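You operate a simulated robot arm through the tools that you are given. There is no shell and no other tool. Be economical: measure what you need, move in short steps, check, and stop when the job is done.

Carry out the task below with a simulated two-armed robot. There is one attempt and no reset: what you move stays moved.

JOB
Pick up the carton marked caps with one hand, pass it to the other hand and put it on the top of the wooden bench by the bin rack. Put two of the big glue pots from the top of the grey parts bench on the low shelf of the pump bench. The order is free. Set down upright: carton marked caps, big glue pot.

The check looks at the end state, three seconds after you hand in, the way a careful person would. Anything else that was tipped, shoved, dropped, spilled or broken makes it a failure. A push-on lid holds only when it is set on centred and level and pressed home; a screw cap is set on level and turned clockwise until tight.

ROBOT AND FRAMES
Two 7-joint arms with fingered hands on one trunk, on a base that drives. Base frame: it is fixed to the floor where the robot stands at the start and does not move with it; the origin is under the middle of the robot, x ahead of it, y to its left, z up. Lengths are in cm, angles in degrees, forces in N, time in s.
The left shoulder is at the start at [7.9, 12.8, 120.5], the right one opposite. Places, roughly: big glue pot [-1000, 500, 75]; low shelf of the pump bench [-830, 260, 20]; top of the wooden bench by the bin rack [-160, -90, 80]. Payload 5 kg a hand.
The TCP of each hand is the grasp point between the finger pads, 3.7 cm short of the fingertips. In the tool frame z runs along the fingers and y along their closing line. Largest opening 12.4 cm; the body of the gripper starts 4.3 cm behind the TCP. The gripper is a hand of 3 fingers: y runs from the thumb to the fingers, the wrist lies at [-2.1, -11.6, -20.3] in the tool frame, and closing takes about 1.5 s.
Orientation is that of the tool frame in the base frame, as a unit quaternion [w, x, y, z]. With the fingers straight down and the wrist toward the robot, the tool's x, y and z point along [0, 1, 0], [1, 0, 0] and [0, 0, -1] of the base frame.

CONTROLS
- The arms move only by the tool nudge_tool. It takes "left_series", "right_series" or both (then of equal length, played together; a hand with none holds still); each is a list of rows, each a list of 7 numbers: the shift along the tool's x, y, z in cm, then the turn, a rotation vector about the tool's x, y, z in degrees, then the closure, from 0 (fully open) to 1 (shut). In form: [[tx, ty, tz, rx, ry, rz, gripper], ...]. A call has 1 to 10 rows; each row is the pose to reach, as a shift and turn from the pose commanded when the call began, along the tool's axes at that moment. Each row takes 0.2 s and may step no farther than 5 cm and 8.6 degrees from the row before; otherwise, or with a gripper value out of range, the whole call is refused. A pose out of reach is approached as far as the arm can. The call stops where the force on the tool passes 40 N (or 10 N more than at its start, if that is more) or the arm is blocked; 0.2 s more then pass. The fingers move at their own pace (about 4.5 cm/s each) and stop on an object; they squeeze with about 25 N. The grip force told is the motor's: it shows also when the fingers shut on nothing. Time passes only in rows, and 0.2 s behind the last, so rows that repeat a pose let the fingers close. The reply holds the time, the measured pose of the TCP, the force on the tool along the base axes, the opening and the grip force, in the units named above and with some noise, with the torque about the TCP (base axes, N m) and any sound that the robot's microphone picked up.
- Cameras (640 x 400 px; columns grow to the right, rows downward): "scene" is now at [21.83, 3.49, 145.43]; the picture's right is [0.45, -0.89, 0.00], its down [0.27, 0.14, -0.95] and it looks along [0.85, 0.43, 0.31] (base axes); focal length 214 px, centre (320, 200). "left" rides on the left gripper at [-7.2, -10.4, -15.4] in its tool frame; the picture's right is [-0.83, -0.26, 0.49], its down [0.51, -0.72, 0.47] and it looks along [0.23, 0.64, 0.73] (tool axes); focal length 243 px, centre (320, 200). "right" rides on the right gripper at [7.2, -10.4, -15.4] in its tool frame; the picture's right is [-0.83, 0.26, -0.49], its down [-0.51, -0.72, 0.47] and it looks along [-0.23, 0.64, 0.73] (tool axes); focal length 243 px, centre (320, 200). There is no depth. A picture from a camera that has moved, and an enlarged one, comes with that camera's place and axes in the base frame and with its lens.
- get_image(camera): a new picture of that camera. No time passes.
- move_column(by): slides the trunk up (or, below 0, down) by that many cm; the arms and the scene camera ride with it, the base frame stays. It gives what a move gives, with no picture.
- base_move(legs): drives the robot by 1 to 6 legs, each [ahead, left, turn to the left] in cm, cm and degrees, along the robot's own axes; the way and the turn of a leg run together, so that a leg with both is an arc; at most 150 cm and 180 degrees a leg. The arms and the cameras ride along, it lands a little off, and it stops where it bumps. It gives what a move gives.
- set_grasp(shape, hand): the hand has 3 fingers and takes this shape, open, in about a second: jaw (thumb against the fingers, like two jaws); tri (thumb and two fingers); tip (a fingertip pinch); poke (one finger out to press); point (the index stretched); flat (the hand flat); cup (the hand cupped); fist (a fist). The gripper value then closes the fingers along that shape, each until it touches; the sizes above hold for jaw. It gives what a move gives, with no picture.
- turn_head(pan, tilt): turns the head with the scene camera to pan (to the left, within 80 degrees either way) and tilt (down, from -29 to 69), counted from straight ahead of the robot. It gives what a move gives.
- enlarge(camera, box): a new picture of the part [left, top, right, bottom] of that camera's present view, enlarged. No time passes.
- job_done(): hands the job in; it is judged then, once.

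Go step by step. Nothing tells you exact positions but the pictures and the camera data: compare them with the known pose of the tool, close in by small moves and look again before you grip or let go. The budget is 165 turns and 118 pictures, counting those below and the enlarged ones. Unless the task says otherwise, let go and move clear before handing in, and close with one line.

The tools are called after ">>>" by a JSON object that holds its "name" and its "arguments". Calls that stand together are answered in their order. nudge_tool: Moves the arms, as the interface text tells. Its arguments: {"type":"object","properties":{"left_series":{"type":"array","items":{"type":"array","items":{"type":"number"}}},"right_series":{"type":"array","items":{"type":"array","items":{"type":"number"}}}},"required":[]} The other tools are called the same way: move_column (by) slides the trunk up or down; set_grasp (shape, hand) gives the hand a shape; base_move (legs) drives the base; turn_head (pan, tilt) turns the head that bears the scene camera; get_image (camera) takes a picture; enlarge (camera, box) takes an enlarged picture of a part of a camera's view; job_done () hands the job in.

At the start:

```text
time: 0.0
left_tool_pos: [31.62, 27.35, 159.67]
left_orientation: [0.0, 0.707, 0.707, 0.0]
left_force: [-0.3, -0.7, -1.1]
left_moment: [0.03, -0.03, 0.01]
left_grip_width: 12.33
left_grasp_force: 0.1
left_shape: jaw
right_tool_pos: [41.15, -6.06, 151.43]
right_orientation: [0.0, 0.708, 0.707, 0.0]
right_force: [-0.5, -0.3, 0.9]
right_moment: [-0.02, 0.06, 0.0]
right_grip_width: 12.38
right_grasp_force: 0.1
right_shape: jaw
trunk travel left (down, up): [-40.0, 16.3]
robot x, y, heading: [0.18, -0.17, 0.1]
head pan, tilt: [27.0, -17.8]
```

scene: 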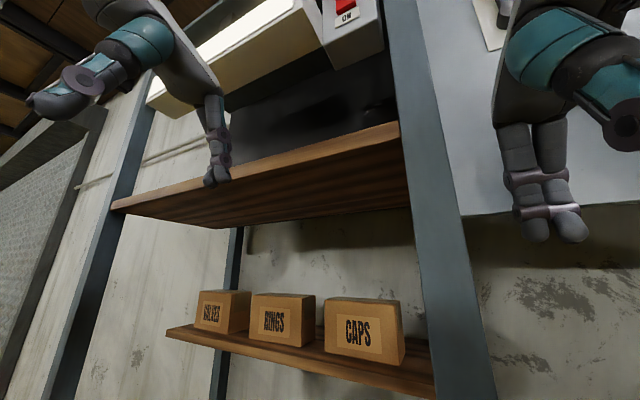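
right: 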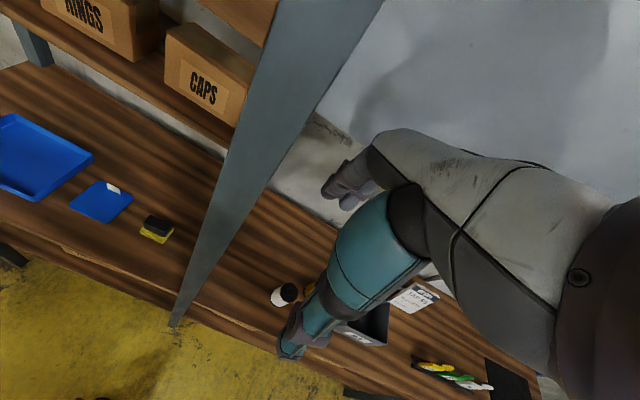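
left: 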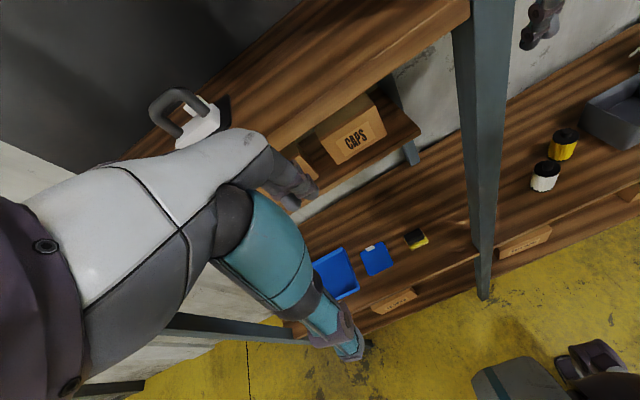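

I see a row of small cartons on a wall shelf ahead of the robot. Caps is at roughly [71, 19, 132], and I need a better look before moving.

>>> {"name": "turn_head", "arguments": {"pan": 10, "tilt": 15}}

>>> {"name": "get_image", "arguments": {"camera": "scene"}}

```text
time: 1.0
left_tool_pos: [31.58, 27.16, 159.6]
left_orientation: [0.0, 0.707, 0.708, 0.001]
left_force: [0.1, 0.2, 0.5]
left_moment: [-0.04, -0.01, -0.01]
left_grip_width: 12.37
left_grasp_force: 0.1
left_shape: jaw
right_tool_pos: [41.19, -5.98, 151.55]
right_orientation: [0.0, 0.708, 0.707, 0.001]
right_force: [-0.3, 0.4, 0.1]
right_moment: [-0.01, -0.01, 0.01]
right_grip_width: 12.37
right_grasp_force: 0.1
right_shape: jaw
trunk travel left (down, up): [-40.0, 16.3]
robot x, y, heading: [0.19, 0.01, -0.0]
head pan, tilt: [10.0, 15.0]
```

```text
114 pictures are left
camera scene: at [24.07, 1.56, 140.4], right [0.17, -0.98, 0.0], down [-0.25, -0.04, -0.97], along [0.95, 0.17, -0.26], focal length 214 px, centre (320, 200)
```

scene: 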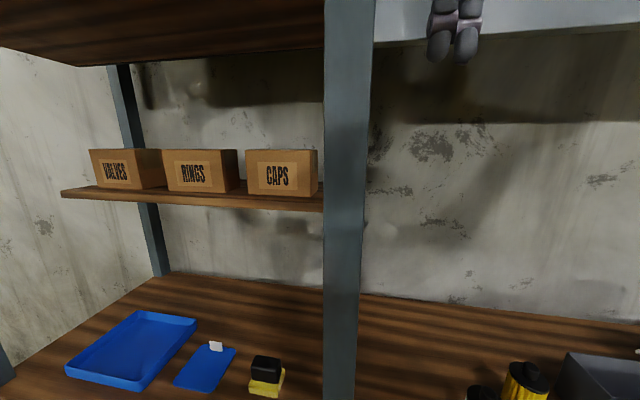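

Caps sits toward the back, with the upper shelf (front edge x≈44, z≈160) above it. I'll zoom in from the wrist cameras to measure it.

>>> {"name": "enlarge", "arguments": {"camera": "left", "box": [250, 60, 490, 210]}}

>>> {"name": "enlarge", "arguments": {"camera": "scene", "box": [50, 120, 370, 320]}}

```text
2.67 times, centred on (370, 135) of left
camera zoom: at [21.08, 19.92, 174.96], right [-0.26, -0.83, -0.49], down [-0.72, 0.51, -0.47], along [0.64, 0.23, -0.73], focal length 647 px, centre (187, 373)
```

zoom: 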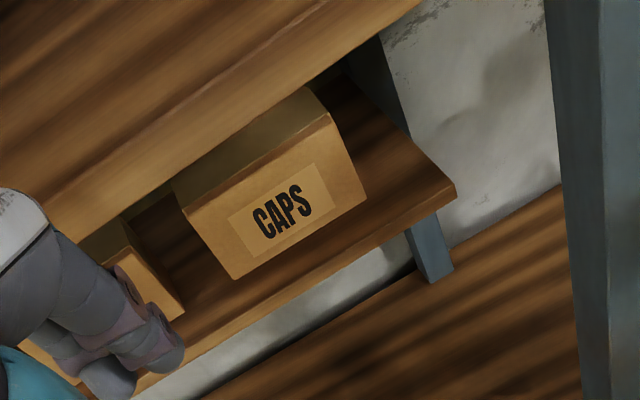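

```text
2.00 times, centred on (210, 220) of scene
camera zoom: at [24.07, 1.56, 140.4], right [0.17, -0.98, 0.0], down [-0.25, -0.04, -0.97], along [0.95, 0.17, -0.26], focal length 429 px, centre (540, 160)
```

zoom: 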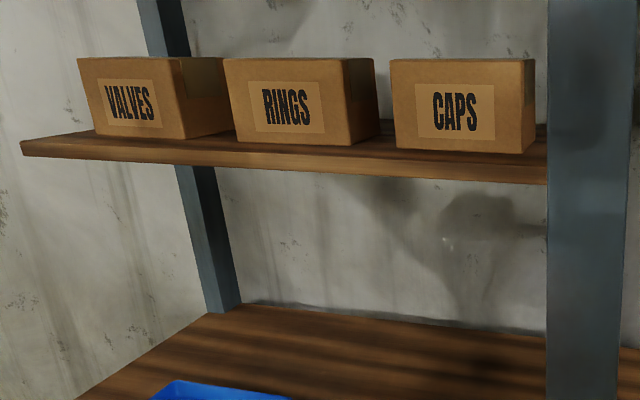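

Caps' front face is at x≈68.5, y 11.3–26.2, z 129–139.7, so 14.9 wide. It's too wide to grip across y, so I'd grip front-to-back. I'll check the free space to the right of the post and the depth behind.

>>> {"name": "turn_head", "arguments": {"pan": -15, "tilt": 0}}

>>> {"name": "get_image", "arguments": {"camera": "scene"}}

>>> {"name": "get_image", "arguments": {"camera": "right"}}

```text
time: 1.9
left_tool_pos: [31.49, 27.13, 159.46]
left_orientation: [0.0, 0.707, 0.707, 0.0]
left_force: [0.8, 0.2, -0.6]
left_moment: [-0.05, -0.05, -0.04]
left_grip_width: 12.35
left_grasp_force: 0.0
left_shape: jaw
right_tool_pos: [41.16, -6.0, 151.42]
right_orientation: [0.0, 0.707, 0.707, -0.001]
right_force: [-0.4, 0.2, -1.0]
right_moment: [0.0, -0.01, 0.01]
right_grip_width: 12.37
right_grasp_force: 0.0
right_shape: jaw
trunk travel left (down, up): [-40.0, 16.3]
robot x, y, heading: [0.4, -0.09, -0.2]
head pan, tilt: [-15.0, 0.0]
```

```text
111 pictures are left
camera scene: at [23.57, -2.38, 142.8], right [-0.26, -0.97, 0.0], down [0.0, 0.0, -1.0], along [0.97, -0.26, 0.0], focal length 214 px, centre (320, 200)
```

scene: 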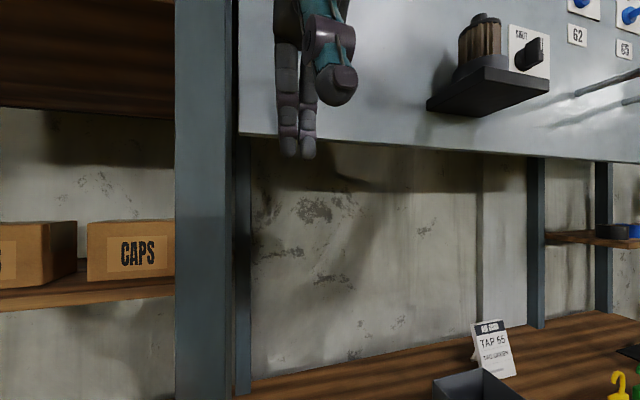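

```text
110 pictures are left
camera right: at [30.66, 1.24, 166.91], right [0.26, -0.83, 0.49], down [-0.72, -0.51, -0.47], along [0.64, -0.23, -0.73], focal length 243 px, centre (320, 200)
```

right: 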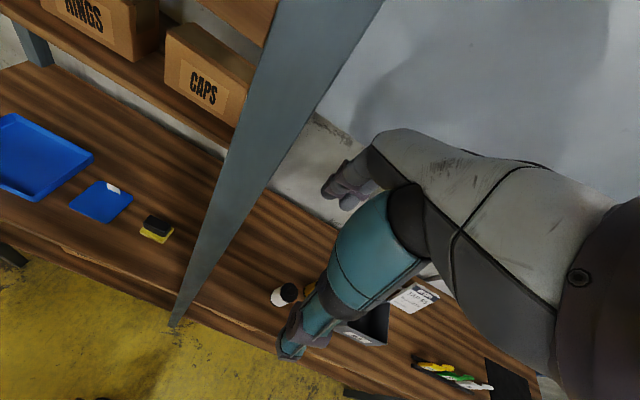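

The wall is at x≈87, so there's room behind the carton. I'll bring the right hand in from the right of the post with its fingers pointing left. First I'll turn it and shift it clear of the post.

>>> {"name": "nudge_tool", "arguments": {"right_series": [[-4, 0, 0, 0, 0, 0, 0], [-8, 0, 0, 0, 8, 0, 0], [-10, 0, 1, 0, 16.5, 0, 0], [-10, 0, 2, 0, 25, 0, 0], [-10, 0, 3, 0, 33.5, 0, 0], [-10, 0, 4, 0, 42, 0, 0], [-10, 0, 6, 0, 50.5, 0, 0], [-10, 0, 8, 0, 59, 0, 0], [-10, 0, 10, 0, 67.5, 0, 0], [-10, 0, 11, 0, 76, 0, 0]]}}

```text
time: 4.1
left_tool_pos: [31.74, 27.19, 159.47]
left_orientation: [0.0, 0.707, 0.707, 0.001]
left_force: [0.7, -0.1, 0.6]
left_moment: [0.02, 0.06, -0.01]
left_grip_width: 12.38
left_grasp_force: 0.0
left_shape: jaw
right_tool_pos: [41.75, -16.3, 140.93]
right_orientation: [-0.436, 0.557, 0.557, 0.435]
right_force: [0.0, -0.4, 0.1]
right_moment: [0.02, -0.01, 0.0]
right_grip_width: 12.34
right_grasp_force: 0.1
right_shape: jaw
right hand out of reach, approached as far as the arm can: row 10
trunk travel left (down, up): [-40.0, 16.3]
robot x, y, heading: [-0.16, 0.12, -0.2]
head pan, tilt: [-15.0, 0.0]
```

The right hand is turned. Next I'll go forward, finish the turn and look at the carton's side.

>>> {"name": "nudge_tool", "arguments": {"right_series": [[0, 4, 0, 0, 0, 0, 0], [-1, 8, 1, 0, 4, 0, 0], [-2, 12, 2, 0, 9, 0, 0], [-3, 16, 3, 0, 14, 0, 0], [-3.8, 20, 3, 0, 14, 0, 0]]}}

>>> {"name": "get_image", "arguments": {"camera": "right"}}

>>> {"name": "get_image", "arguments": {"camera": "scene"}}

```text
time: 5.5
left_tool_pos: [32.07, 27.04, 159.55]
left_orientation: [-0.002, 0.707, 0.707, 0.0]
left_force: [1.1, 0.4, -0.4]
left_moment: [0.02, 0.05, 0.01]
left_grip_width: 12.37
left_grasp_force: 0.1
left_shape: jaw
right_tool_pos: [60.0, -14.52, 142.35]
right_orientation: [-0.471, 0.471, 0.527, 0.528]
right_force: [0.9, -1.3, -0.5]
right_moment: [0.08, 0.0, 0.05]
right_grip_width: 12.37
right_grasp_force: 0.1
right_shape: jaw
trunk travel left (down, up): [-40.0, 16.3]
robot x, y, heading: [0.21, 0.13, -0.1]
head pan, tilt: [-15.0, 0.0]
stopped in row 5 (right hand): the arm was blocked; the commanded pose is now the measured one
```

```text
109 pictures are left
camera right: at [48.72, -29.84, 148.37], right [0.35, -0.49, -0.8], down [-0.66, 0.47, -0.58], along [0.66, 0.73, -0.16], focal length 243 px, centre (320, 200)
```

right: 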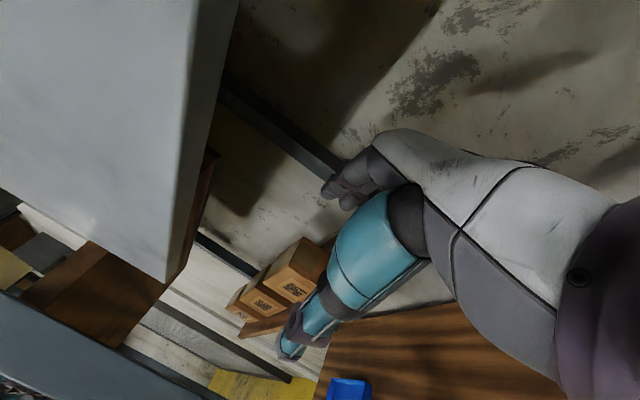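

```text
108 pictures are left
camera scene: at [24.04, -2.53, 142.72], right [-0.26, -0.97, 0.0], down [0.0, 0.0, -1.0], along [0.97, -0.26, 0.0], focal length 214 px, centre (320, 200)
```

scene: 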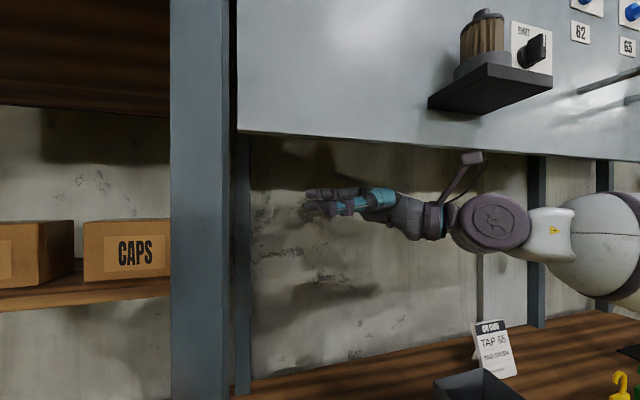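

The camera stalk on the wrist touched the panel's lower edge, because the hand stayed high. I'll back off, drop to z≈136, level the hand and go in again.

>>> {"name": "nudge_tool", "arguments": {"right_series": [[0.45, -4, 0, 0, 0, 0, 0], [-3.5, -4.4, 0, 0, 0, 3, 0], [-5.8, -4.7, 0, 0, 0, 6.5, 0], [-6.3, -0.7, 0, 0, 0, 6.5, 0], [-6.8, 3.8, 0, 0, 0, 6.5, 0], [-7.2, 7.2, 0, 0, 0, 6.5, 0]]}}

>>> {"name": "get_image", "arguments": {"camera": "right"}}

>>> {"name": "get_image", "arguments": {"camera": "scene"}}

```text
time: 6.9
left_tool_pos: [31.77, 27.11, 159.49]
left_orientation: [-0.001, 0.707, 0.707, -0.001]
left_force: [1.2, -0.3, 0.4]
left_moment: [0.01, 0.06, 0.01]
left_grip_width: 12.34
left_grasp_force: 0.1
left_shape: jaw
right_tool_pos: [67.79, -14.41, 135.86]
right_orientation: [0.501, -0.5, -0.499, -0.5]
right_force: [0.8, -0.8, -2.4]
right_moment: [0.23, -0.04, 0.08]
right_grip_width: 12.37
right_grasp_force: 0.1
right_shape: jaw
trunk travel left (down, up): [-40.0, 16.3]
robot x, y, heading: [-0.19, 0.04, -0.0]
head pan, tilt: [-15.0, 0.0]
```

```text
107 pictures are left
camera right: at [57.35, -29.76, 143.2], right [0.26, -0.49, -0.83], down [-0.72, 0.47, -0.51], along [0.64, 0.73, -0.23], focal length 243 px, centre (320, 200)
```

right: 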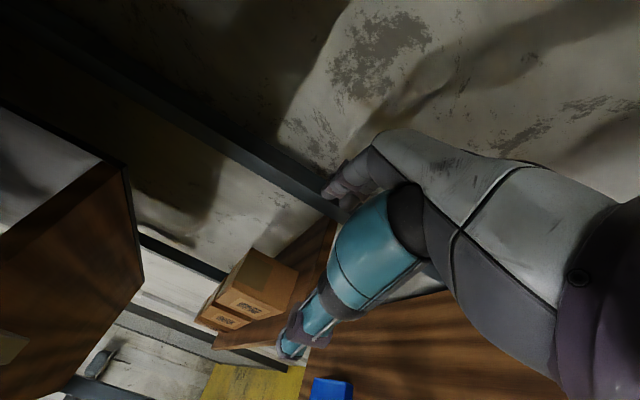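

```text
106 pictures are left
camera scene: at [23.91, -2.39, 142.69], right [-0.26, -0.97, 0.0], down [0.0, 0.0, -1.0], along [0.97, -0.26, 0.0], focal length 214 px, centre (320, 200)
```

scene: 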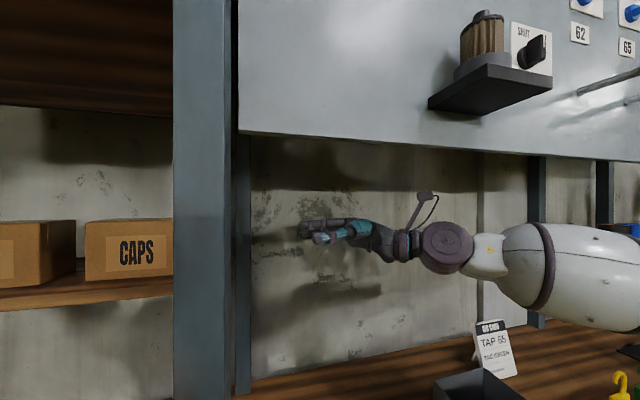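

Clear now. I'll zoom on the carton from the right camera to measure its depth.

>>> {"name": "enlarge", "arguments": {"camera": "right", "box": [180, 180, 340, 380]}}

```text
2.00 times, centred on (260, 280) of right
camera zoom: at [57.35, -29.76, 143.2], right [0.26, -0.49, -0.83], down [-0.72, 0.47, -0.51], along [0.64, 0.73, -0.23], focal length 485 px, centre (440, 40)
```

zoom: 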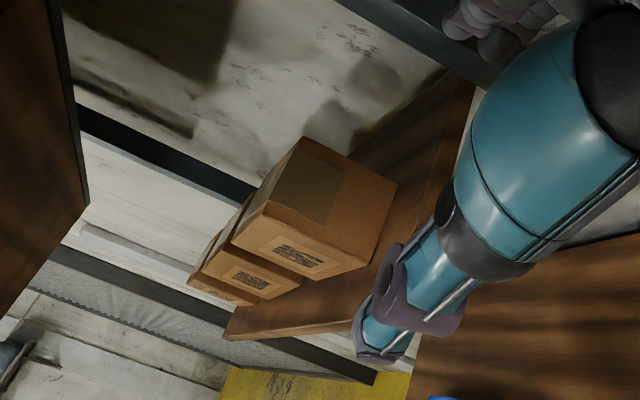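

The carton is about 7 deep, x 68.5–75.5. I'll centre the hand at x=72 and move toward it, stopping just short.

>>> {"name": "nudge_tool", "arguments": {"right_series": [[0, 4.2, 4, 0, 0, 0, 0], [0, 4.2, 8, 0, 0, 0, 0], [0, 4.2, 12.5, 0, 0, 0, 0], [0.4, 4.2, 17, 0, 0, 0, 0], [0.4, 4.2, 20, 0, 0, 0, 0]]}}

>>> {"name": "get_image", "arguments": {"camera": "right"}}

>>> {"name": "get_image", "arguments": {"camera": "left"}}

```text
refused: row 1 steps farther than a row can; nothing moved
```

```text
104 pictures are left
camera right: at [57.35, -29.76, 143.2], right [0.26, -0.49, -0.83], down [-0.72, 0.47, -0.51], along [0.64, 0.73, -0.23], focal length 243 px, centre (320, 200)
```

right: 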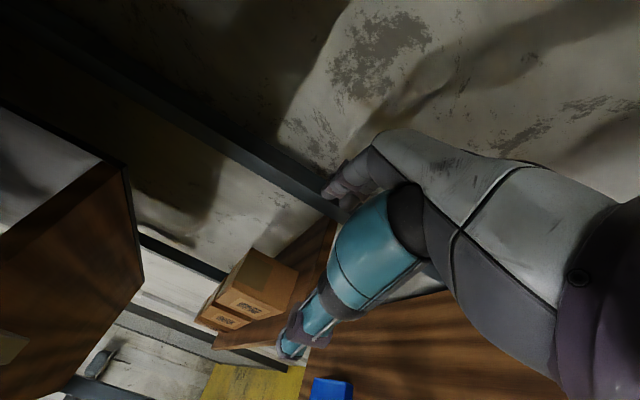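

```text
103 pictures are left
camera left: at [21.48, 19.92, 174.86], right [-0.26, -0.83, -0.49], down [-0.72, 0.51, -0.47], along [0.64, 0.23, -0.73], focal length 243 px, centre (320, 200)
```

left: 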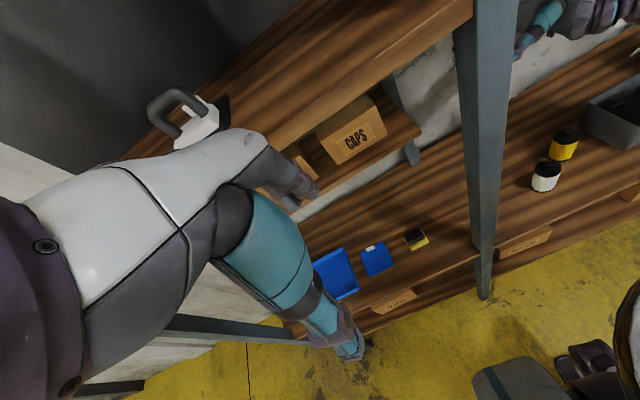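

The first step was too large, so I'll resend the move in smaller ones.

>>> {"name": "nudge_tool", "arguments": {"right_series": [[0, 4.2, 0, 0, 0, 0, 0], [0, 4.2, 4.5, 0, 0, 0, 0], [0, 4.2, 9, 0, 0, 0, 0], [0.4, 4.2, 13.5, 0, 0, 0, 0], [0.4, 4.2, 18, 0, 0, 0, 0], [0.4, 4.2, 20, 0, 0, 0, 0]]}}

>>> {"name": "get_image", "arguments": {"camera": "right"}}

```text
time: 8.3
left_tool_pos: [31.3, 27.31, 159.6]
left_orientation: [0.0, 0.706, 0.708, 0.001]
left_force: [0.6, -0.8, -0.1]
left_moment: [-0.02, -0.01, -0.01]
left_grip_width: 12.36
left_grasp_force: 0.1
left_shape: jaw
right_tool_pos: [71.74, 5.9, 136.42]
right_orientation: [0.5, -0.5, -0.5, -0.5]
right_force: [-1.1, -0.5, -0.6]
right_moment: [0.0, 0.01, 0.0]
right_grip_width: 12.38
right_grasp_force: 0.1
right_shape: jaw
trunk travel left (down, up): [-40.0, 16.3]
robot x, y, heading: [-0.01, -0.06, 0.1]
head pan, tilt: [-15.0, 0.0]
```

```text
102 pictures are left
camera right: at [61.14, -9.54, 143.83], right [0.26, -0.49, -0.83], down [-0.72, 0.47, -0.51], along [0.64, 0.73, -0.23], focal length 243 px, centre (320, 200)
```

right: 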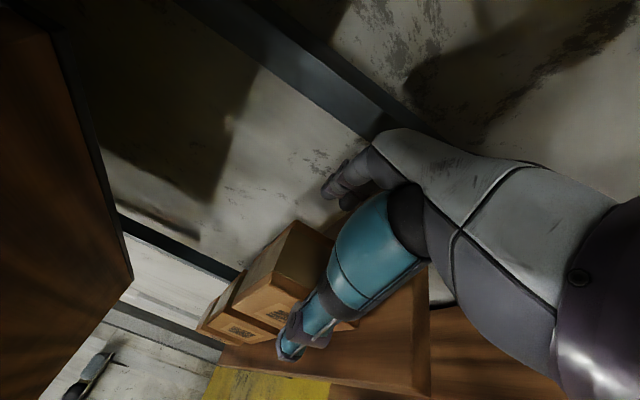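

The thumb is in front of the carton and the fingers behind it. I'll advance to y≈14.5.

>>> {"name": "nudge_tool", "arguments": {"right_series": [[0, 0.2, 3, 0, 0, 0, 0], [0, 0.2, 6, 0, 0, 0, 0], [0, 0.2, 8.6, 0, 0, 0, 0]]}}

>>> {"name": "get_image", "arguments": {"camera": "right"}}

>>> {"name": "get_image", "arguments": {"camera": "left"}}

```text
time: 9.1
left_tool_pos: [31.6, 27.04, 159.62]
left_orientation: [-0.001, 0.707, 0.707, 0.0]
left_force: [-0.3, -0.5, -1.5]
left_moment: [0.01, 0.01, 0.04]
left_grip_width: 12.4
left_grasp_force: 0.1
left_shape: jaw
right_tool_pos: [72.16, 14.17, 136.53]
right_orientation: [-0.5, 0.5, 0.499, 0.501]
right_force: [0.9, -0.2, 0.2]
right_moment: [-0.01, 0.02, 0.04]
right_grip_width: 12.37
right_grasp_force: 0.1
right_shape: jaw
trunk travel left (down, up): [-40.0, 16.3]
robot x, y, heading: [-0.19, 0.25, 0.1]
head pan, tilt: [-15.0, 0.0]
```

```text
101 pictures are left
camera right: at [61.59, -1.24, 143.79], right [0.26, -0.49, -0.83], down [-0.72, 0.47, -0.51], along [0.64, 0.73, -0.23], focal length 243 px, centre (320, 200)
```

right: 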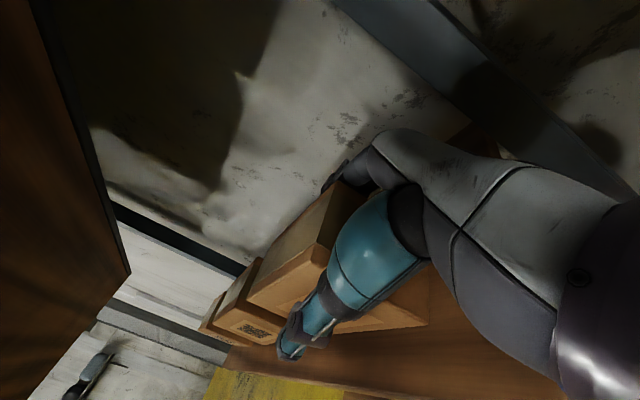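

```text
100 pictures are left
camera left: at [21.21, 19.77, 174.95], right [-0.26, -0.83, -0.49], down [-0.72, 0.51, -0.47], along [0.64, 0.23, -0.73], focal length 243 px, centre (320, 200)
```

left: 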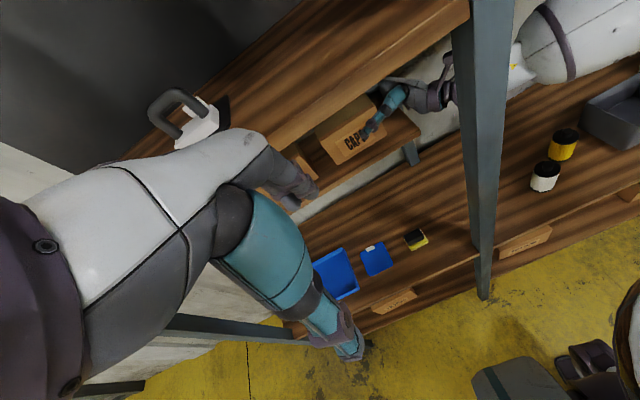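

The grip is straddled nicely. Closing now.

>>> {"name": "nudge_tool", "arguments": {"right_series": [[0, 0, 0, 0, 0, 0, 0.4], [0, 0, 0, 0, 0, 0, 0.6], [0, 0, 0, 0, 0, 0, 0.8], [0, 0, 0, 0, 0, 0, 1], [0, 0, 0, 0, 0, 0, 1], [0, 0, 0, 0, 0, 0, 1], [0, 0, 0, 0, 0, 0, 1], [0, 0, 0, 0, 0, 0, 1]]}}

>>> {"name": "get_image", "arguments": {"camera": "right"}}

```text
time: 10.9
left_tool_pos: [31.51, 27.16, 159.58]
left_orientation: [0.0, 0.706, 0.708, -0.001]
left_force: [-0.8, -0.5, 0.7]
left_moment: [0.03, 0.04, 0.03]
left_grip_width: 12.4
left_grasp_force: 0.1
left_shape: jaw
right_tool_pos: [71.96, 14.31, 136.56]
right_orientation: [-0.499, 0.5, 0.501, 0.5]
right_force: [0.0, -0.1, 0.4]
right_moment: [-0.01, 0.03, -0.02]
right_grip_width: 6.91
right_grasp_force: 25.5
right_shape: jaw
trunk travel left (down, up): [-40.0, 16.3]
robot x, y, heading: [0.0, -0.17, 0.1]
head pan, tilt: [-15.0, 0.0]
```

```text
99 pictures are left
camera right: at [61.4, -1.08, 143.86], right [0.26, -0.49, -0.83], down [-0.72, 0.47, -0.51], along [0.64, 0.73, -0.23], focal length 243 px, centre (320, 200)
```

right: 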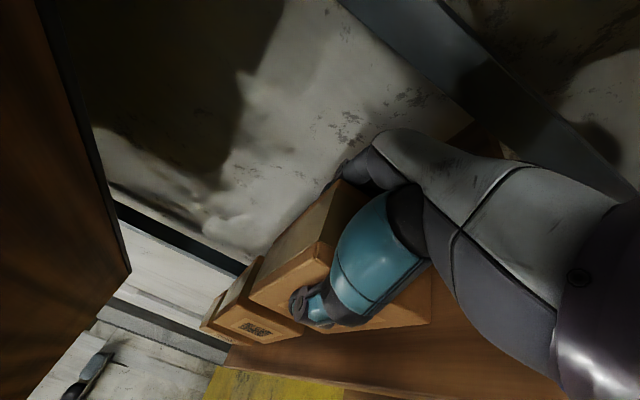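

Gripped, width 6.9. I'll lift 1.5 cm and check the load.

>>> {"name": "nudge_tool", "arguments": {"right_series": [[0.7, 0, 0, 0, 0, 0, 1], [1.5, 0, 0, 0, 0, 0, 1], [1.5, 0, -1, 0, 0, 0, 1]]}}

>>> {"name": "get_image", "arguments": {"camera": "left"}}

```text
time: 11.7
left_tool_pos: [31.45, 27.06, 159.6]
left_orientation: [0.0, 0.706, 0.708, 0.0]
left_force: [1.0, 0.4, 0.0]
left_moment: [0.01, 0.02, 0.0]
left_grip_width: 12.38
left_grasp_force: 0.1
left_shape: jaw
right_tool_pos: [71.73, 13.3, 138.1]
right_orientation: [-0.5, 0.499, 0.501, 0.5]
right_force: [-0.1, -0.4, -1.9]
right_moment: [-0.1, -0.03, -0.01]
right_grip_width: 6.92
right_grasp_force: 24.9
right_shape: jaw
trunk travel left (down, up): [-40.0, 16.3]
robot x, y, heading: [0.14, -0.19, 0.0]
head pan, tilt: [-15.0, 0.0]
```

```text
98 pictures are left
camera left: at [21.01, 19.84, 174.98], right [-0.26, -0.83, -0.49], down [-0.72, 0.51, -0.47], along [0.64, 0.23, -0.73], focal length 243 px, centre (320, 200)
```

left: 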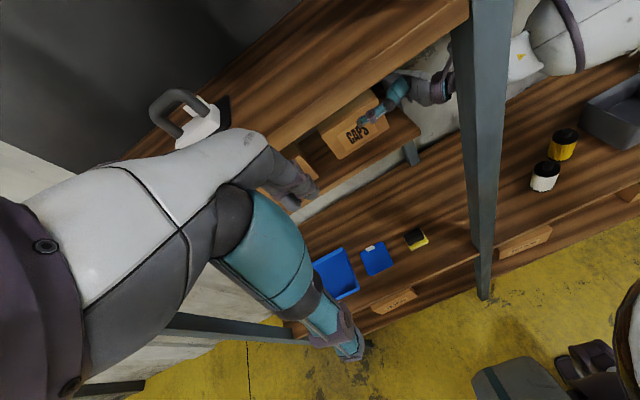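

It lifted and is light (about 2 N). Moving right, out past the post.

>>> {"name": "nudge_tool", "arguments": {"right_series": [[0, 0, -4.5, 0, 0, 0, 1], [0, 0, -9, 0, 0, 0, 1], [0, 0, -13.5, 0, 0, 0, 1], [0, 0, -18, 0, 0, 0, 1], [-0.7, 0, -22.5, 0, 0, 0, 1], [-1.5, 0, -27, 0, 0, 0, 1], [-2.5, 0, -31, 0, 0, 0, 1]]}}

>>> {"name": "get_image", "arguments": {"camera": "scene"}}

```text
time: 13.3
left_tool_pos: [31.76, 26.92, 159.65]
left_orientation: [-0.001, 0.707, 0.707, 0.0]
left_force: [0.5, -0.1, -0.2]
left_moment: [0.04, 0.03, 0.01]
left_grip_width: 12.36
left_grasp_force: 0.1
left_shape: jaw
right_tool_pos: [72.07, -18.02, 135.28]
right_orientation: [0.501, -0.5, -0.5, -0.5]
right_force: [0.3, 0.0, -2.0]
right_moment: [-0.08, 0.02, 0.04]
right_grip_width: 6.91
right_grasp_force: 24.9
right_shape: jaw
trunk travel left (down, up): [-40.0, 16.3]
robot x, y, heading: [-0.15, 0.1, -0.1]
head pan, tilt: [-15.0, 0.0]
```

```text
97 pictures are left
camera scene: at [23.81, -2.64, 142.76], right [-0.26, -0.97, 0.0], down [0.0, 0.0, -1.0], along [0.97, -0.26, 0.0], focal length 214 px, centre (320, 200)
```

scene: 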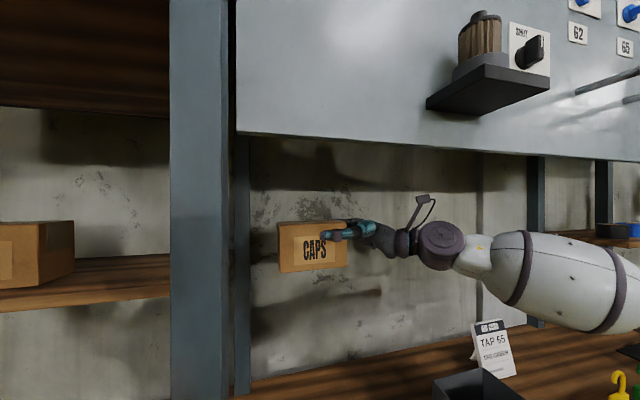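

The carton is clear of the shelf. Before backing out I'll look to both sides.

>>> {"name": "turn_head", "arguments": {"pan": 80, "tilt": 25}}

>>> {"name": "get_image", "arguments": {"camera": "scene"}}

>>> {"name": "turn_head", "arguments": {"pan": -80, "tilt": 25}}

>>> {"name": "get_image", "arguments": {"camera": "scene"}}

```text
time: 15.0
left_tool_pos: [31.6, 27.17, 159.71]
left_orientation: [0.0, 0.707, 0.707, 0.0]
left_force: [1.2, -0.5, -0.4]
left_moment: [0.01, 0.0, 0.03]
left_grip_width: 12.39
left_grasp_force: 0.0
left_shape: jaw
right_tool_pos: [71.83, -17.62, 135.62]
right_orientation: [-0.5, 0.499, 0.5, 0.501]
right_force: [-0.2, 0.0, -1.2]
right_moment: [-0.09, -0.01, 0.0]
right_grip_width: 6.86
right_grasp_force: 24.8
right_shape: jaw
trunk travel left (down, up): [-40.0, 16.3]
robot x, y, heading: [-0.21, 0.04, 0.1]
head pan, tilt: [80.0, 25.0]
```

```text
96 pictures are left
camera scene: at [16.49, 9.02, 138.77], right [0.98, -0.17, 0.0], down [-0.07, -0.42, -0.91], along [0.16, 0.89, -0.42], focal length 214 px, centre (320, 200)
```

scene: 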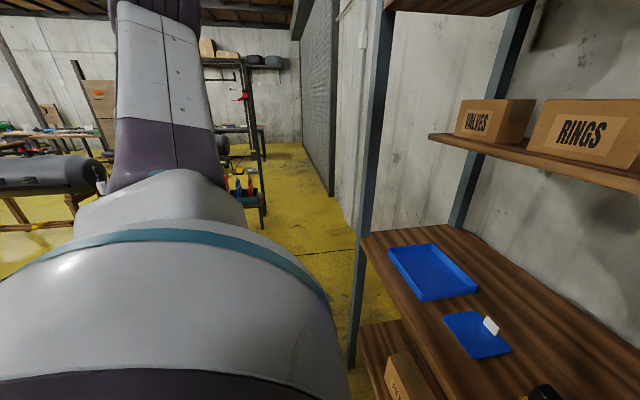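

```text
time: 17.4
left_tool_pos: [31.44, 27.15, 159.64]
left_orientation: [0.0, 0.707, 0.707, 0.0]
left_force: [0.7, 0.1, 0.5]
left_moment: [0.04, 0.02, 0.02]
left_grip_width: 12.39
left_grasp_force: 0.0
left_shape: jaw
right_tool_pos: [71.83, -17.69, 135.52]
right_orientation: [-0.5, 0.499, 0.5, 0.501]
right_force: [0.0, 0.2, -1.2]
right_moment: [-0.09, -0.01, 0.03]
right_grip_width: 6.91
right_grasp_force: 24.7
right_shape: jaw
trunk travel left (down, up): [-40.0, 16.3]
robot x, y, heading: [-0.14, 0.08, 0.2]
head pan, tilt: [-80.0, 25.0]
```

```text
95 pictures are left
camera scene: at [16.48, -9.12, 138.77], right [-0.98, -0.17, 0.0], down [-0.07, 0.42, -0.91], along [0.16, -0.89, -0.42], focal length 214 px, centre (320, 200)
```

scene: 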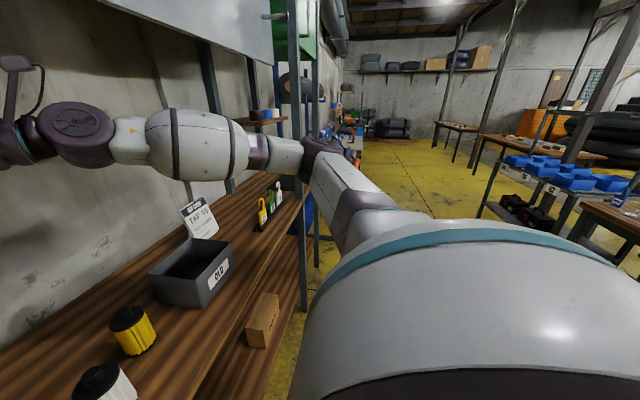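

The aisle is clear for a short reverse. I'll back out 45 cm.

>>> {"name": "base_move", "arguments": {"legs": [[-45, 0, 0]]}}

>>> {"name": "get_image", "arguments": {"camera": "scene"}}

```text
time: 20.2
left_tool_pos: [-13.53, 27.25, 159.52]
left_orientation: [-0.001, 0.708, 0.706, -0.001]
left_force: [0.6, 0.1, 0.2]
left_moment: [-0.02, 0.01, 0.04]
left_grip_width: 12.36
left_grasp_force: 0.1
left_shape: jaw
right_tool_pos: [26.84, -17.77, 135.32]
right_orientation: [0.5, -0.5, -0.5, -0.5]
right_force: [0.6, -0.5, -3.0]
right_moment: [-0.05, 0.04, 0.03]
right_grip_width: 6.88
right_grasp_force: 24.9
right_shape: jaw
trunk travel left (down, up): [-40.0, 16.3]
robot x, y, heading: [-45.52, -0.25, 0.1]
head pan, tilt: [-80.0, 25.0]
```

```text
94 pictures are left
camera scene: at [-28.59, -9.14, 138.74], right [-0.98, -0.17, 0.0], down [-0.07, 0.42, -0.91], along [0.16, -0.89, -0.42], focal length 214 px, centre (320, 200)
```

scene: 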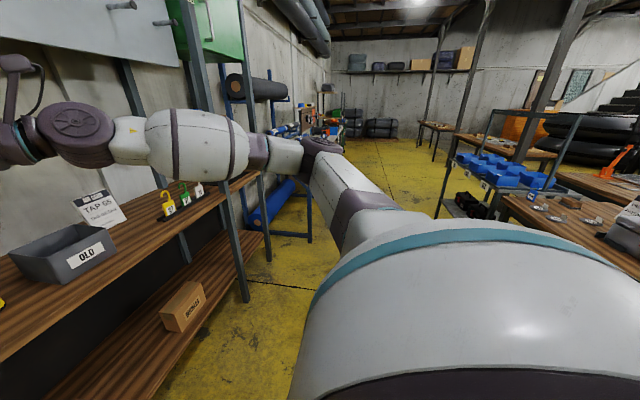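

There's open space now. I'll bring the right hand toward the centre and turn the left hand to point right, for a side-by-side handover.

>>> {"name": "nudge_tool", "arguments": {"left_series": [[0, 4, 2.2, 0, -8.5, 0, 0], [0, 8, 4.4, 0, -17, 0, 0], [0, 12, 6.6, 0, -25.5, 0, 0], [0, 16, 8.8, 0, -34, 0, 0], [0, 20, 11, 0, -42.5, 0, 0], [0, 24, 13.2, 0, -51, 0, 0], [0, 28, 15.4, 0, -59.5, 0, 0], [0, 32, 17.6, 0, -68, 0, 0], [0, 36, 19.8, 0, -76.5, 0, 0], [0, 40, 22, 0, -85, 0, 0]], "right_series": [[0, 0, 1.2, 0, 0, 0, 1], [0, 0, 2.4, 0, 0, 0, 1], [0, 0, 3.7, 0, 0, 0, 1], [0, 0, 5, 0, 0, 0, 1], [0, 0, 6.3, 0, 0, 0, 1], [0, 0, 7.6, 0, 0, 0, 1], [0, 0, 8.9, 0, 0, 0, 1], [0, 0, 10.2, 0, 0, 0, 1], [0, 0, 11.5, 0, 0, 0, 1], [0, 0, 12.7, 0, 0, 0, 1]]}}

>>> {"name": "turn_head", "arguments": {"pan": 10, "tilt": 10}}

>>> {"name": "get_image", "arguments": {"camera": "scene"}}

>>> {"name": "get_image", "arguments": {"camera": "left"}}

```text
time: 22.4
left_tool_pos: [26.71, 27.19, 137.12]
left_orientation: [0.478, 0.519, 0.522, -0.479]
left_force: [0.0, 0.0, -1.1]
left_moment: [-0.03, 0.0, -0.03]
left_grip_width: 12.38
left_grasp_force: 0.1
left_shape: jaw
right_tool_pos: [26.67, -4.97, 135.39]
right_orientation: [-0.5, 0.501, 0.499, 0.501]
right_force: [0.1, 0.8, -2.1]
right_moment: [-0.01, -0.02, 0.06]
right_grip_width: 6.89
right_grasp_force: 25.1
right_shape: jaw
trunk travel left (down, up): [-40.0, 16.3]
robot x, y, heading: [-45.35, -0.47, 0.2]
head pan, tilt: [-80.0, 25.0]
```

```text
time: 24.0
left_tool_pos: [26.26, 27.12, 137.58]
left_orientation: [0.479, 0.523, 0.519, -0.478]
left_force: [-0.1, 0.3, -0.8]
left_moment: [-0.03, 0.02, -0.03]
left_grip_width: 12.37
left_grasp_force: 0.1
left_shape: jaw
right_tool_pos: [26.57, -5.03, 135.56]
right_orientation: [-0.5, 0.499, 0.5, 0.5]
right_force: [0.0, -0.1, -3.4]
right_moment: [-0.11, -0.03, 0.02]
right_grip_width: 6.86
right_grasp_force: 24.7
right_shape: jaw
trunk travel left (down, up): [-40.0, 16.3]
robot x, y, heading: [-45.31, 0.4, 0.3]
head pan, tilt: [10.0, 10.0]
```

```text
93 pictures are left
camera scene: at [-21.2, 1.55, 141.2], right [0.17, -0.98, 0.0], down [-0.17, -0.03, -0.98], along [0.97, 0.17, -0.17], focal length 214 px, centre (320, 200)
```

scene: 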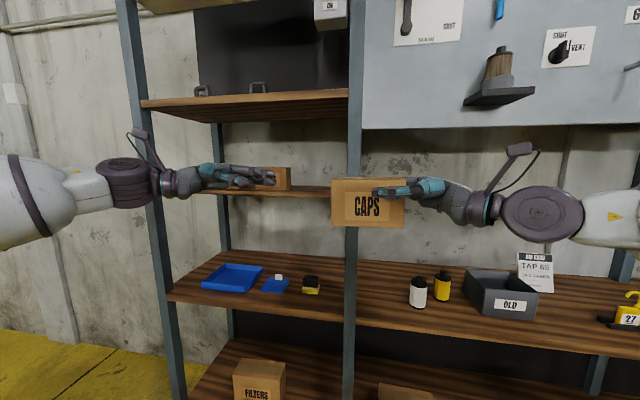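

```text
92 pictures are left
camera left: at [15.84, 41.81, 146.12], right [-0.26, -0.56, 0.78], down [-0.72, -0.42, -0.55], along [0.64, -0.71, -0.29], focal length 243 px, centre (320, 200)
```

left: 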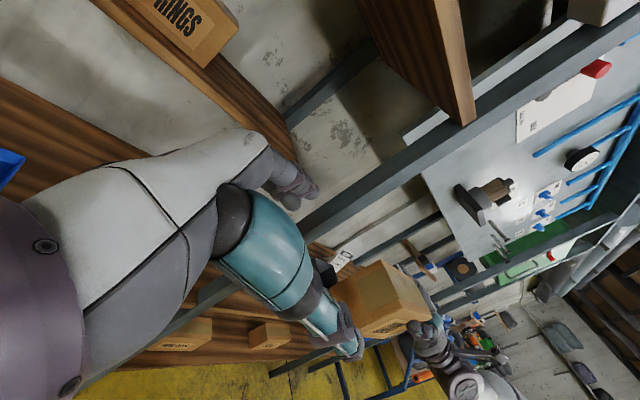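

Nicely aligned. The left hand approaches, stopping short of the carton.

>>> {"name": "nudge_tool", "arguments": {"left_series": [[1.5, 0, 3, 0, -5, 0, 0], [1.2, 0, 7, 0, -5, 0, 0], [0.9, 0, 11, 0, -5, 0, 0], [0.6, 0, 14.1, 0, -5, 0, 0]]}}

>>> {"name": "get_image", "arguments": {"camera": "left"}}

>>> {"name": "get_image", "arguments": {"camera": "right"}}

```text
time: 25.0
left_tool_pos: [26.42, 13.11, 135.64]
left_orientation: [0.5, 0.5, 0.5, -0.5]
left_force: [0.0, 0.1, -0.3]
left_moment: [0.02, 0.02, 0.01]
left_grip_width: 12.39
left_grasp_force: 0.0
left_shape: jaw
right_tool_pos: [26.88, -5.13, 135.45]
right_orientation: [0.501, -0.499, -0.5, -0.501]
right_force: [-0.6, -0.7, -1.8]
right_moment: [-0.1, 0.05, 0.04]
right_grip_width: 6.89
right_grasp_force: 24.9
right_shape: jaw
trunk travel left (down, up): [-40.0, 16.3]
robot x, y, heading: [-45.54, -0.33, 0.2]
head pan, tilt: [10.0, 10.0]
```

```text
91 pictures are left
camera left: at [15.99, 28.45, 142.96], right [-0.26, -0.49, 0.83], down [-0.72, -0.47, -0.51], along [0.64, -0.73, -0.23], focal length 243 px, centre (320, 200)
```

left: 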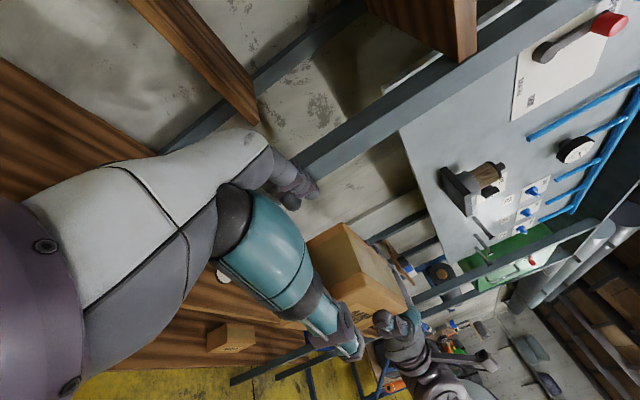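

```text
90 pictures are left
camera right: at [16.27, -20.47, 142.76], right [0.26, -0.49, -0.83], down [-0.72, 0.47, -0.51], along [0.64, 0.73, -0.23], focal length 243 px, centre (320, 200)
```

right: 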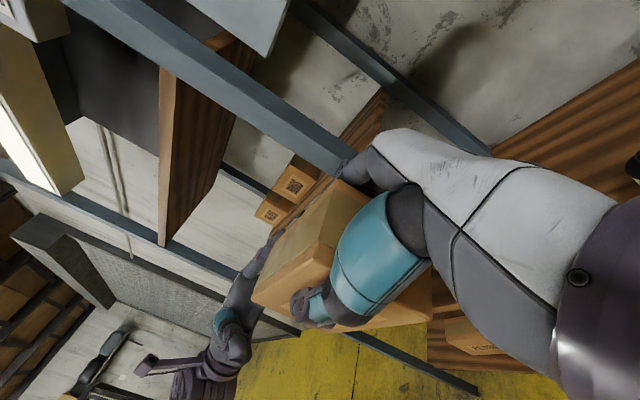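

Clear on both sides. I'll advance the left hand to y≈4 and close it.

>>> {"name": "nudge_tool", "arguments": {"left_series": [[0, 0.2, 3.5, 0, 0, 0, 0], [0, 0.2, 7, 0, 0, 0, 0], [0, 0.2, 9, 0, 0, 0, 0], [0, 0.2, 9, 0, 0, 0, 0.5], [0, 0.2, 9, 0, 0, 0, 1], [0, 0.2, 9, 0, 0, 0, 1], [0, 0.2, 9, 0, 0, 0, 1], [0, 0.2, 9, 0, 0, 0, 1], [0, 0.2, 9, 0, 0, 0, 1], [0, 0.2, 9, 0, 0, 0, 1]]}}

>>> {"name": "get_image", "arguments": {"camera": "left"}}

>>> {"name": "get_image", "arguments": {"camera": "scene"}}

```text
time: 27.2
left_tool_pos: [26.49, 4.2, 135.85]
left_orientation: [-0.499, -0.5, -0.499, 0.501]
left_force: [1.5, -2.3, 0.3]
left_moment: [0.01, 0.01, -0.09]
left_grip_width: 6.93
left_grasp_force: 25.1
left_shape: jaw
right_tool_pos: [26.75, -5.03, 135.63]
right_orientation: [-0.5, 0.5, 0.5, 0.501]
right_force: [-0.9, 2.2, -1.8]
right_moment: [-0.1, 0.03, 0.08]
right_grip_width: 6.9
right_grasp_force: 25.3
right_shape: jaw
trunk travel left (down, up): [-40.0, 16.3]
robot x, y, heading: [-45.22, 0.2, 0.0]
head pan, tilt: [10.0, 10.0]
```

```text
89 pictures are left
camera left: at [16.0, 19.49, 143.08], right [-0.26, -0.49, 0.83], down [-0.72, -0.47, -0.51], along [0.64, -0.73, -0.23], focal length 243 px, centre (320, 200)
```

left: 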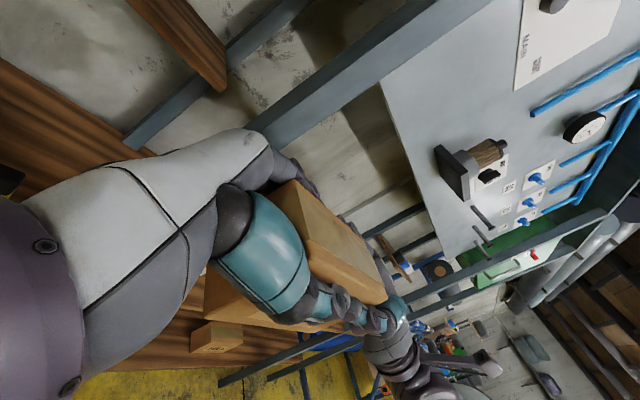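

```text
88 pictures are left
camera scene: at [-21.19, 1.56, 141.2], right [0.17, -0.98, 0.0], down [-0.17, -0.03, -0.98], along [0.97, 0.17, -0.17], focal length 214 px, centre (320, 200)
```

scene: 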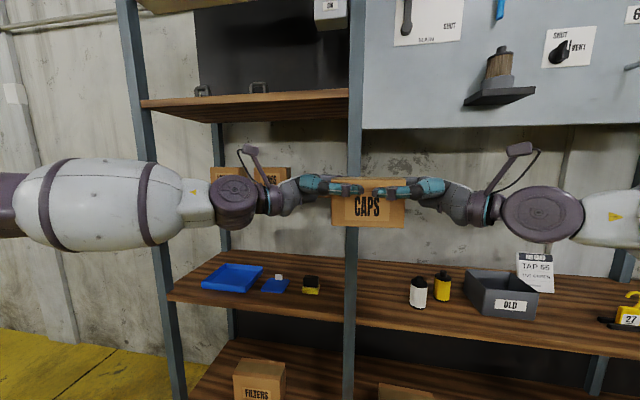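

The left hand has it (6.9 cm, 25 N). I'll release with the right and back it off along -y.

>>> {"name": "nudge_tool", "arguments": {"right_series": [[0, 0, 0, 0, 0, 0, 0.6], [0, 0, 0, 0, 0, 0, 0.3], [0, 0, 0, 0, 0, 0, 0], [0, 0, 0, 0, 0, 0, 0], [0, 0, 0, 0, 0, 0, 0], [0, 0, 0, 0, 0, 0, 0], [0, 0, -4, 0, 0, 0, 0], [0, 0, -8, 0, 0, 0, 0], [0, 0, -12, 0, 0, 0, 0], [0, 0, -16, 0, 0, 0, 0]]}}

>>> {"name": "get_image", "arguments": {"camera": "scene"}}

```text
time: 29.4
left_tool_pos: [26.17, 3.93, 136.01]
left_orientation: [0.5, 0.502, 0.499, -0.499]
left_force: [0.2, -0.4, -0.7]
left_moment: [0.08, 0.03, 0.01]
left_grip_width: 6.93
left_grasp_force: 24.9
left_shape: jaw
right_tool_pos: [26.53, -21.4, 135.51]
right_orientation: [-0.5, 0.499, 0.5, 0.501]
right_force: [-0.5, -0.4, 0.2]
right_moment: [-0.03, 0.02, 0.0]
right_grip_width: 12.38
right_grasp_force: 0.1
right_shape: jaw
trunk travel left (down, up): [-40.0, 16.3]
robot x, y, heading: [-45.22, -0.25, -0.2]
head pan, tilt: [10.0, 10.0]
```

```text
87 pictures are left
camera scene: at [-21.35, 1.35, 141.23], right [0.17, -0.98, 0.0], down [-0.17, -0.03, -0.98], along [0.97, 0.17, -0.17], focal length 214 px, centre (320, 200)
```

scene: 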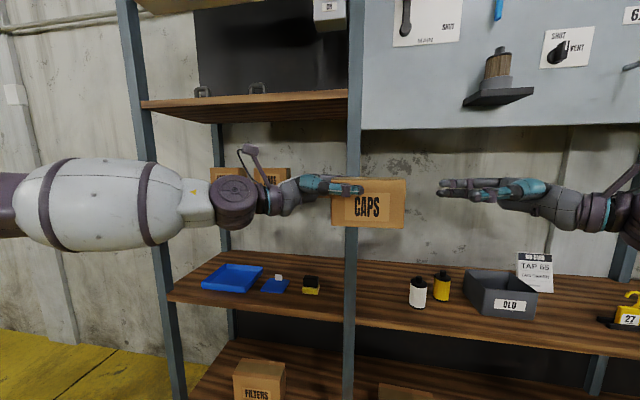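

The handover is done. Now I'll turn right in place partway and look for the wooden bench by the bin rack.

>>> {"name": "base_move", "arguments": {"legs": [[0, 0, -70]]}}

>>> {"name": "turn_head", "arguments": {"pan": -55, "tilt": 20}}

>>> {"name": "get_image", "arguments": {"camera": "scene"}}

```text
time: 32.8
left_tool_pos: [-16.41, -65.69, 135.84]
left_orientation: [0.126, 0.696, 0.125, -0.696]
left_force: [0.2, -1.3, 0.0]
left_moment: [0.04, -0.12, 0.0]
left_grip_width: 6.87
left_grasp_force: 24.9
left_shape: jaw
right_tool_pos: [-39.86, -74.7, 135.52]
right_orientation: [-0.125, 0.696, 0.125, 0.696]
right_force: [-0.4, 0.7, 0.1]
right_moment: [-0.02, 0.0, -0.01]
right_grip_width: 12.38
right_grasp_force: 0.2
right_shape: jaw
trunk travel left (down, up): [-40.0, 16.3]
robot x, y, heading: [-45.22, 0.36, -69.6]
head pan, tilt: [10.0, 10.0]
```

```text
time: 34.2
left_tool_pos: [-16.45, -65.77, 135.83]
left_orientation: [-0.126, -0.696, -0.124, 0.696]
left_force: [-0.7, -0.7, -0.3]
left_moment: [0.02, -0.09, 0.03]
left_grip_width: 6.89
left_grasp_force: 25.3
left_shape: jaw
right_tool_pos: [-40.03, -74.78, 135.55]
right_orientation: [-0.124, 0.696, 0.126, 0.696]
right_force: [-0.6, -0.8, -0.2]
right_moment: [0.02, -0.01, 0.02]
right_grip_width: 12.38
right_grasp_force: 0.1
right_shape: jaw
trunk travel left (down, up): [-40.0, 16.3]
robot x, y, heading: [-45.01, -0.03, -69.5]
head pan, tilt: [-55.0, 20.0]
```

```text
86 pictures are left
camera scene: at [-45.21, -21.48, 139.57], right [-0.82, 0.57, 0.0], down [0.19, 0.28, -0.94], along [-0.53, -0.77, -0.34], focal length 214 px, centre (320, 200)
```

scene: 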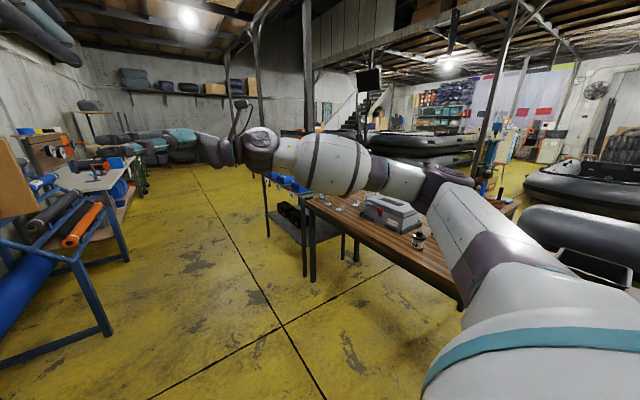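

The wooden bench with the toolbox has its front edge near x≈-128 and runs y -44 to -167. I'll turn to face it and look down on it.

>>> {"name": "base_move", "arguments": {"legs": [[0, 0, -110]]}}

>>> {"name": "turn_head", "arguments": {"pan": 25, "tilt": 25}}

>>> {"name": "get_image", "arguments": {"camera": "scene"}}

```text
time: 39.2
left_tool_pos: [-116.92, -4.3, 135.91]
left_orientation: [0.5, -0.5, 0.499, 0.501]
left_force: [-0.4, 0.5, 0.8]
left_moment: [-0.1, 0.04, 0.03]
left_grip_width: 6.82
left_grasp_force: 25.4
left_shape: jaw
right_tool_pos: [-117.17, 20.97, 135.39]
right_orientation: [0.5, 0.501, -0.499, 0.5]
right_force: [-0.4, 1.0, 0.7]
right_moment: [-0.02, -0.03, 0.0]
right_grip_width: 12.36
right_grasp_force: 0.1
right_shape: jaw
trunk travel left (down, up): [-40.0, 16.3]
robot x, y, heading: [-45.16, -0.24, -180.0]
head pan, tilt: [-55.0, 20.0]
```

```text
time: 40.8
left_tool_pos: [-116.99, -4.19, 135.81]
left_orientation: [0.499, -0.501, 0.5, 0.501]
left_force: [-0.1, -0.3, 0.6]
left_moment: [-0.13, -0.06, 0.02]
left_grip_width: 6.84
left_grasp_force: 24.8
left_shape: jaw
right_tool_pos: [-117.16, 20.95, 135.47]
right_orientation: [0.5, 0.501, -0.499, 0.5]
right_force: [0.2, -1.0, 0.2]
right_moment: [0.06, -0.02, 0.0]
right_grip_width: 12.37
right_grasp_force: 0.1
right_shape: jaw
trunk travel left (down, up): [-40.0, 16.3]
robot x, y, heading: [-45.15, -0.06, -179.7]
head pan, tilt: [25.0, 25.0]
```

```text
85 pictures are left
camera scene: at [-68.07, -3.96, 138.76], right [-0.42, 0.91, 0.0], down [0.38, 0.18, -0.91], along [-0.82, -0.38, -0.42], focal length 214 px, centre (320, 200)
```

scene: 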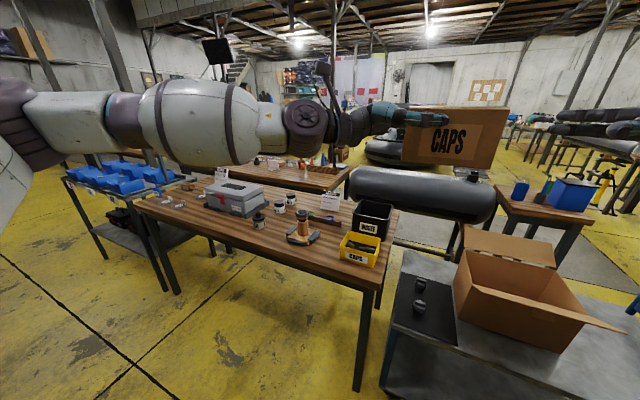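

The bench top spans x -125..-183 and y -8..-158 at z≈80. I'll zoom in to choose a free spot.

>>> {"name": "enlarge", "arguments": {"camera": "scene", "box": [120, 140, 420, 320]}}

```text
2.13 times, centred on (270, 230) of scene
camera zoom: at [-68.07, -3.96, 138.76], right [-0.42, 0.91, 0.0], down [0.38, 0.18, -0.91], along [-0.82, -0.38, -0.42], focal length 458 px, centre (427, 136)
```

zoom: 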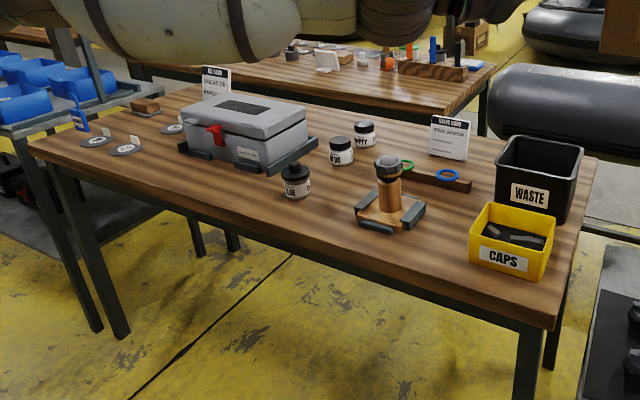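

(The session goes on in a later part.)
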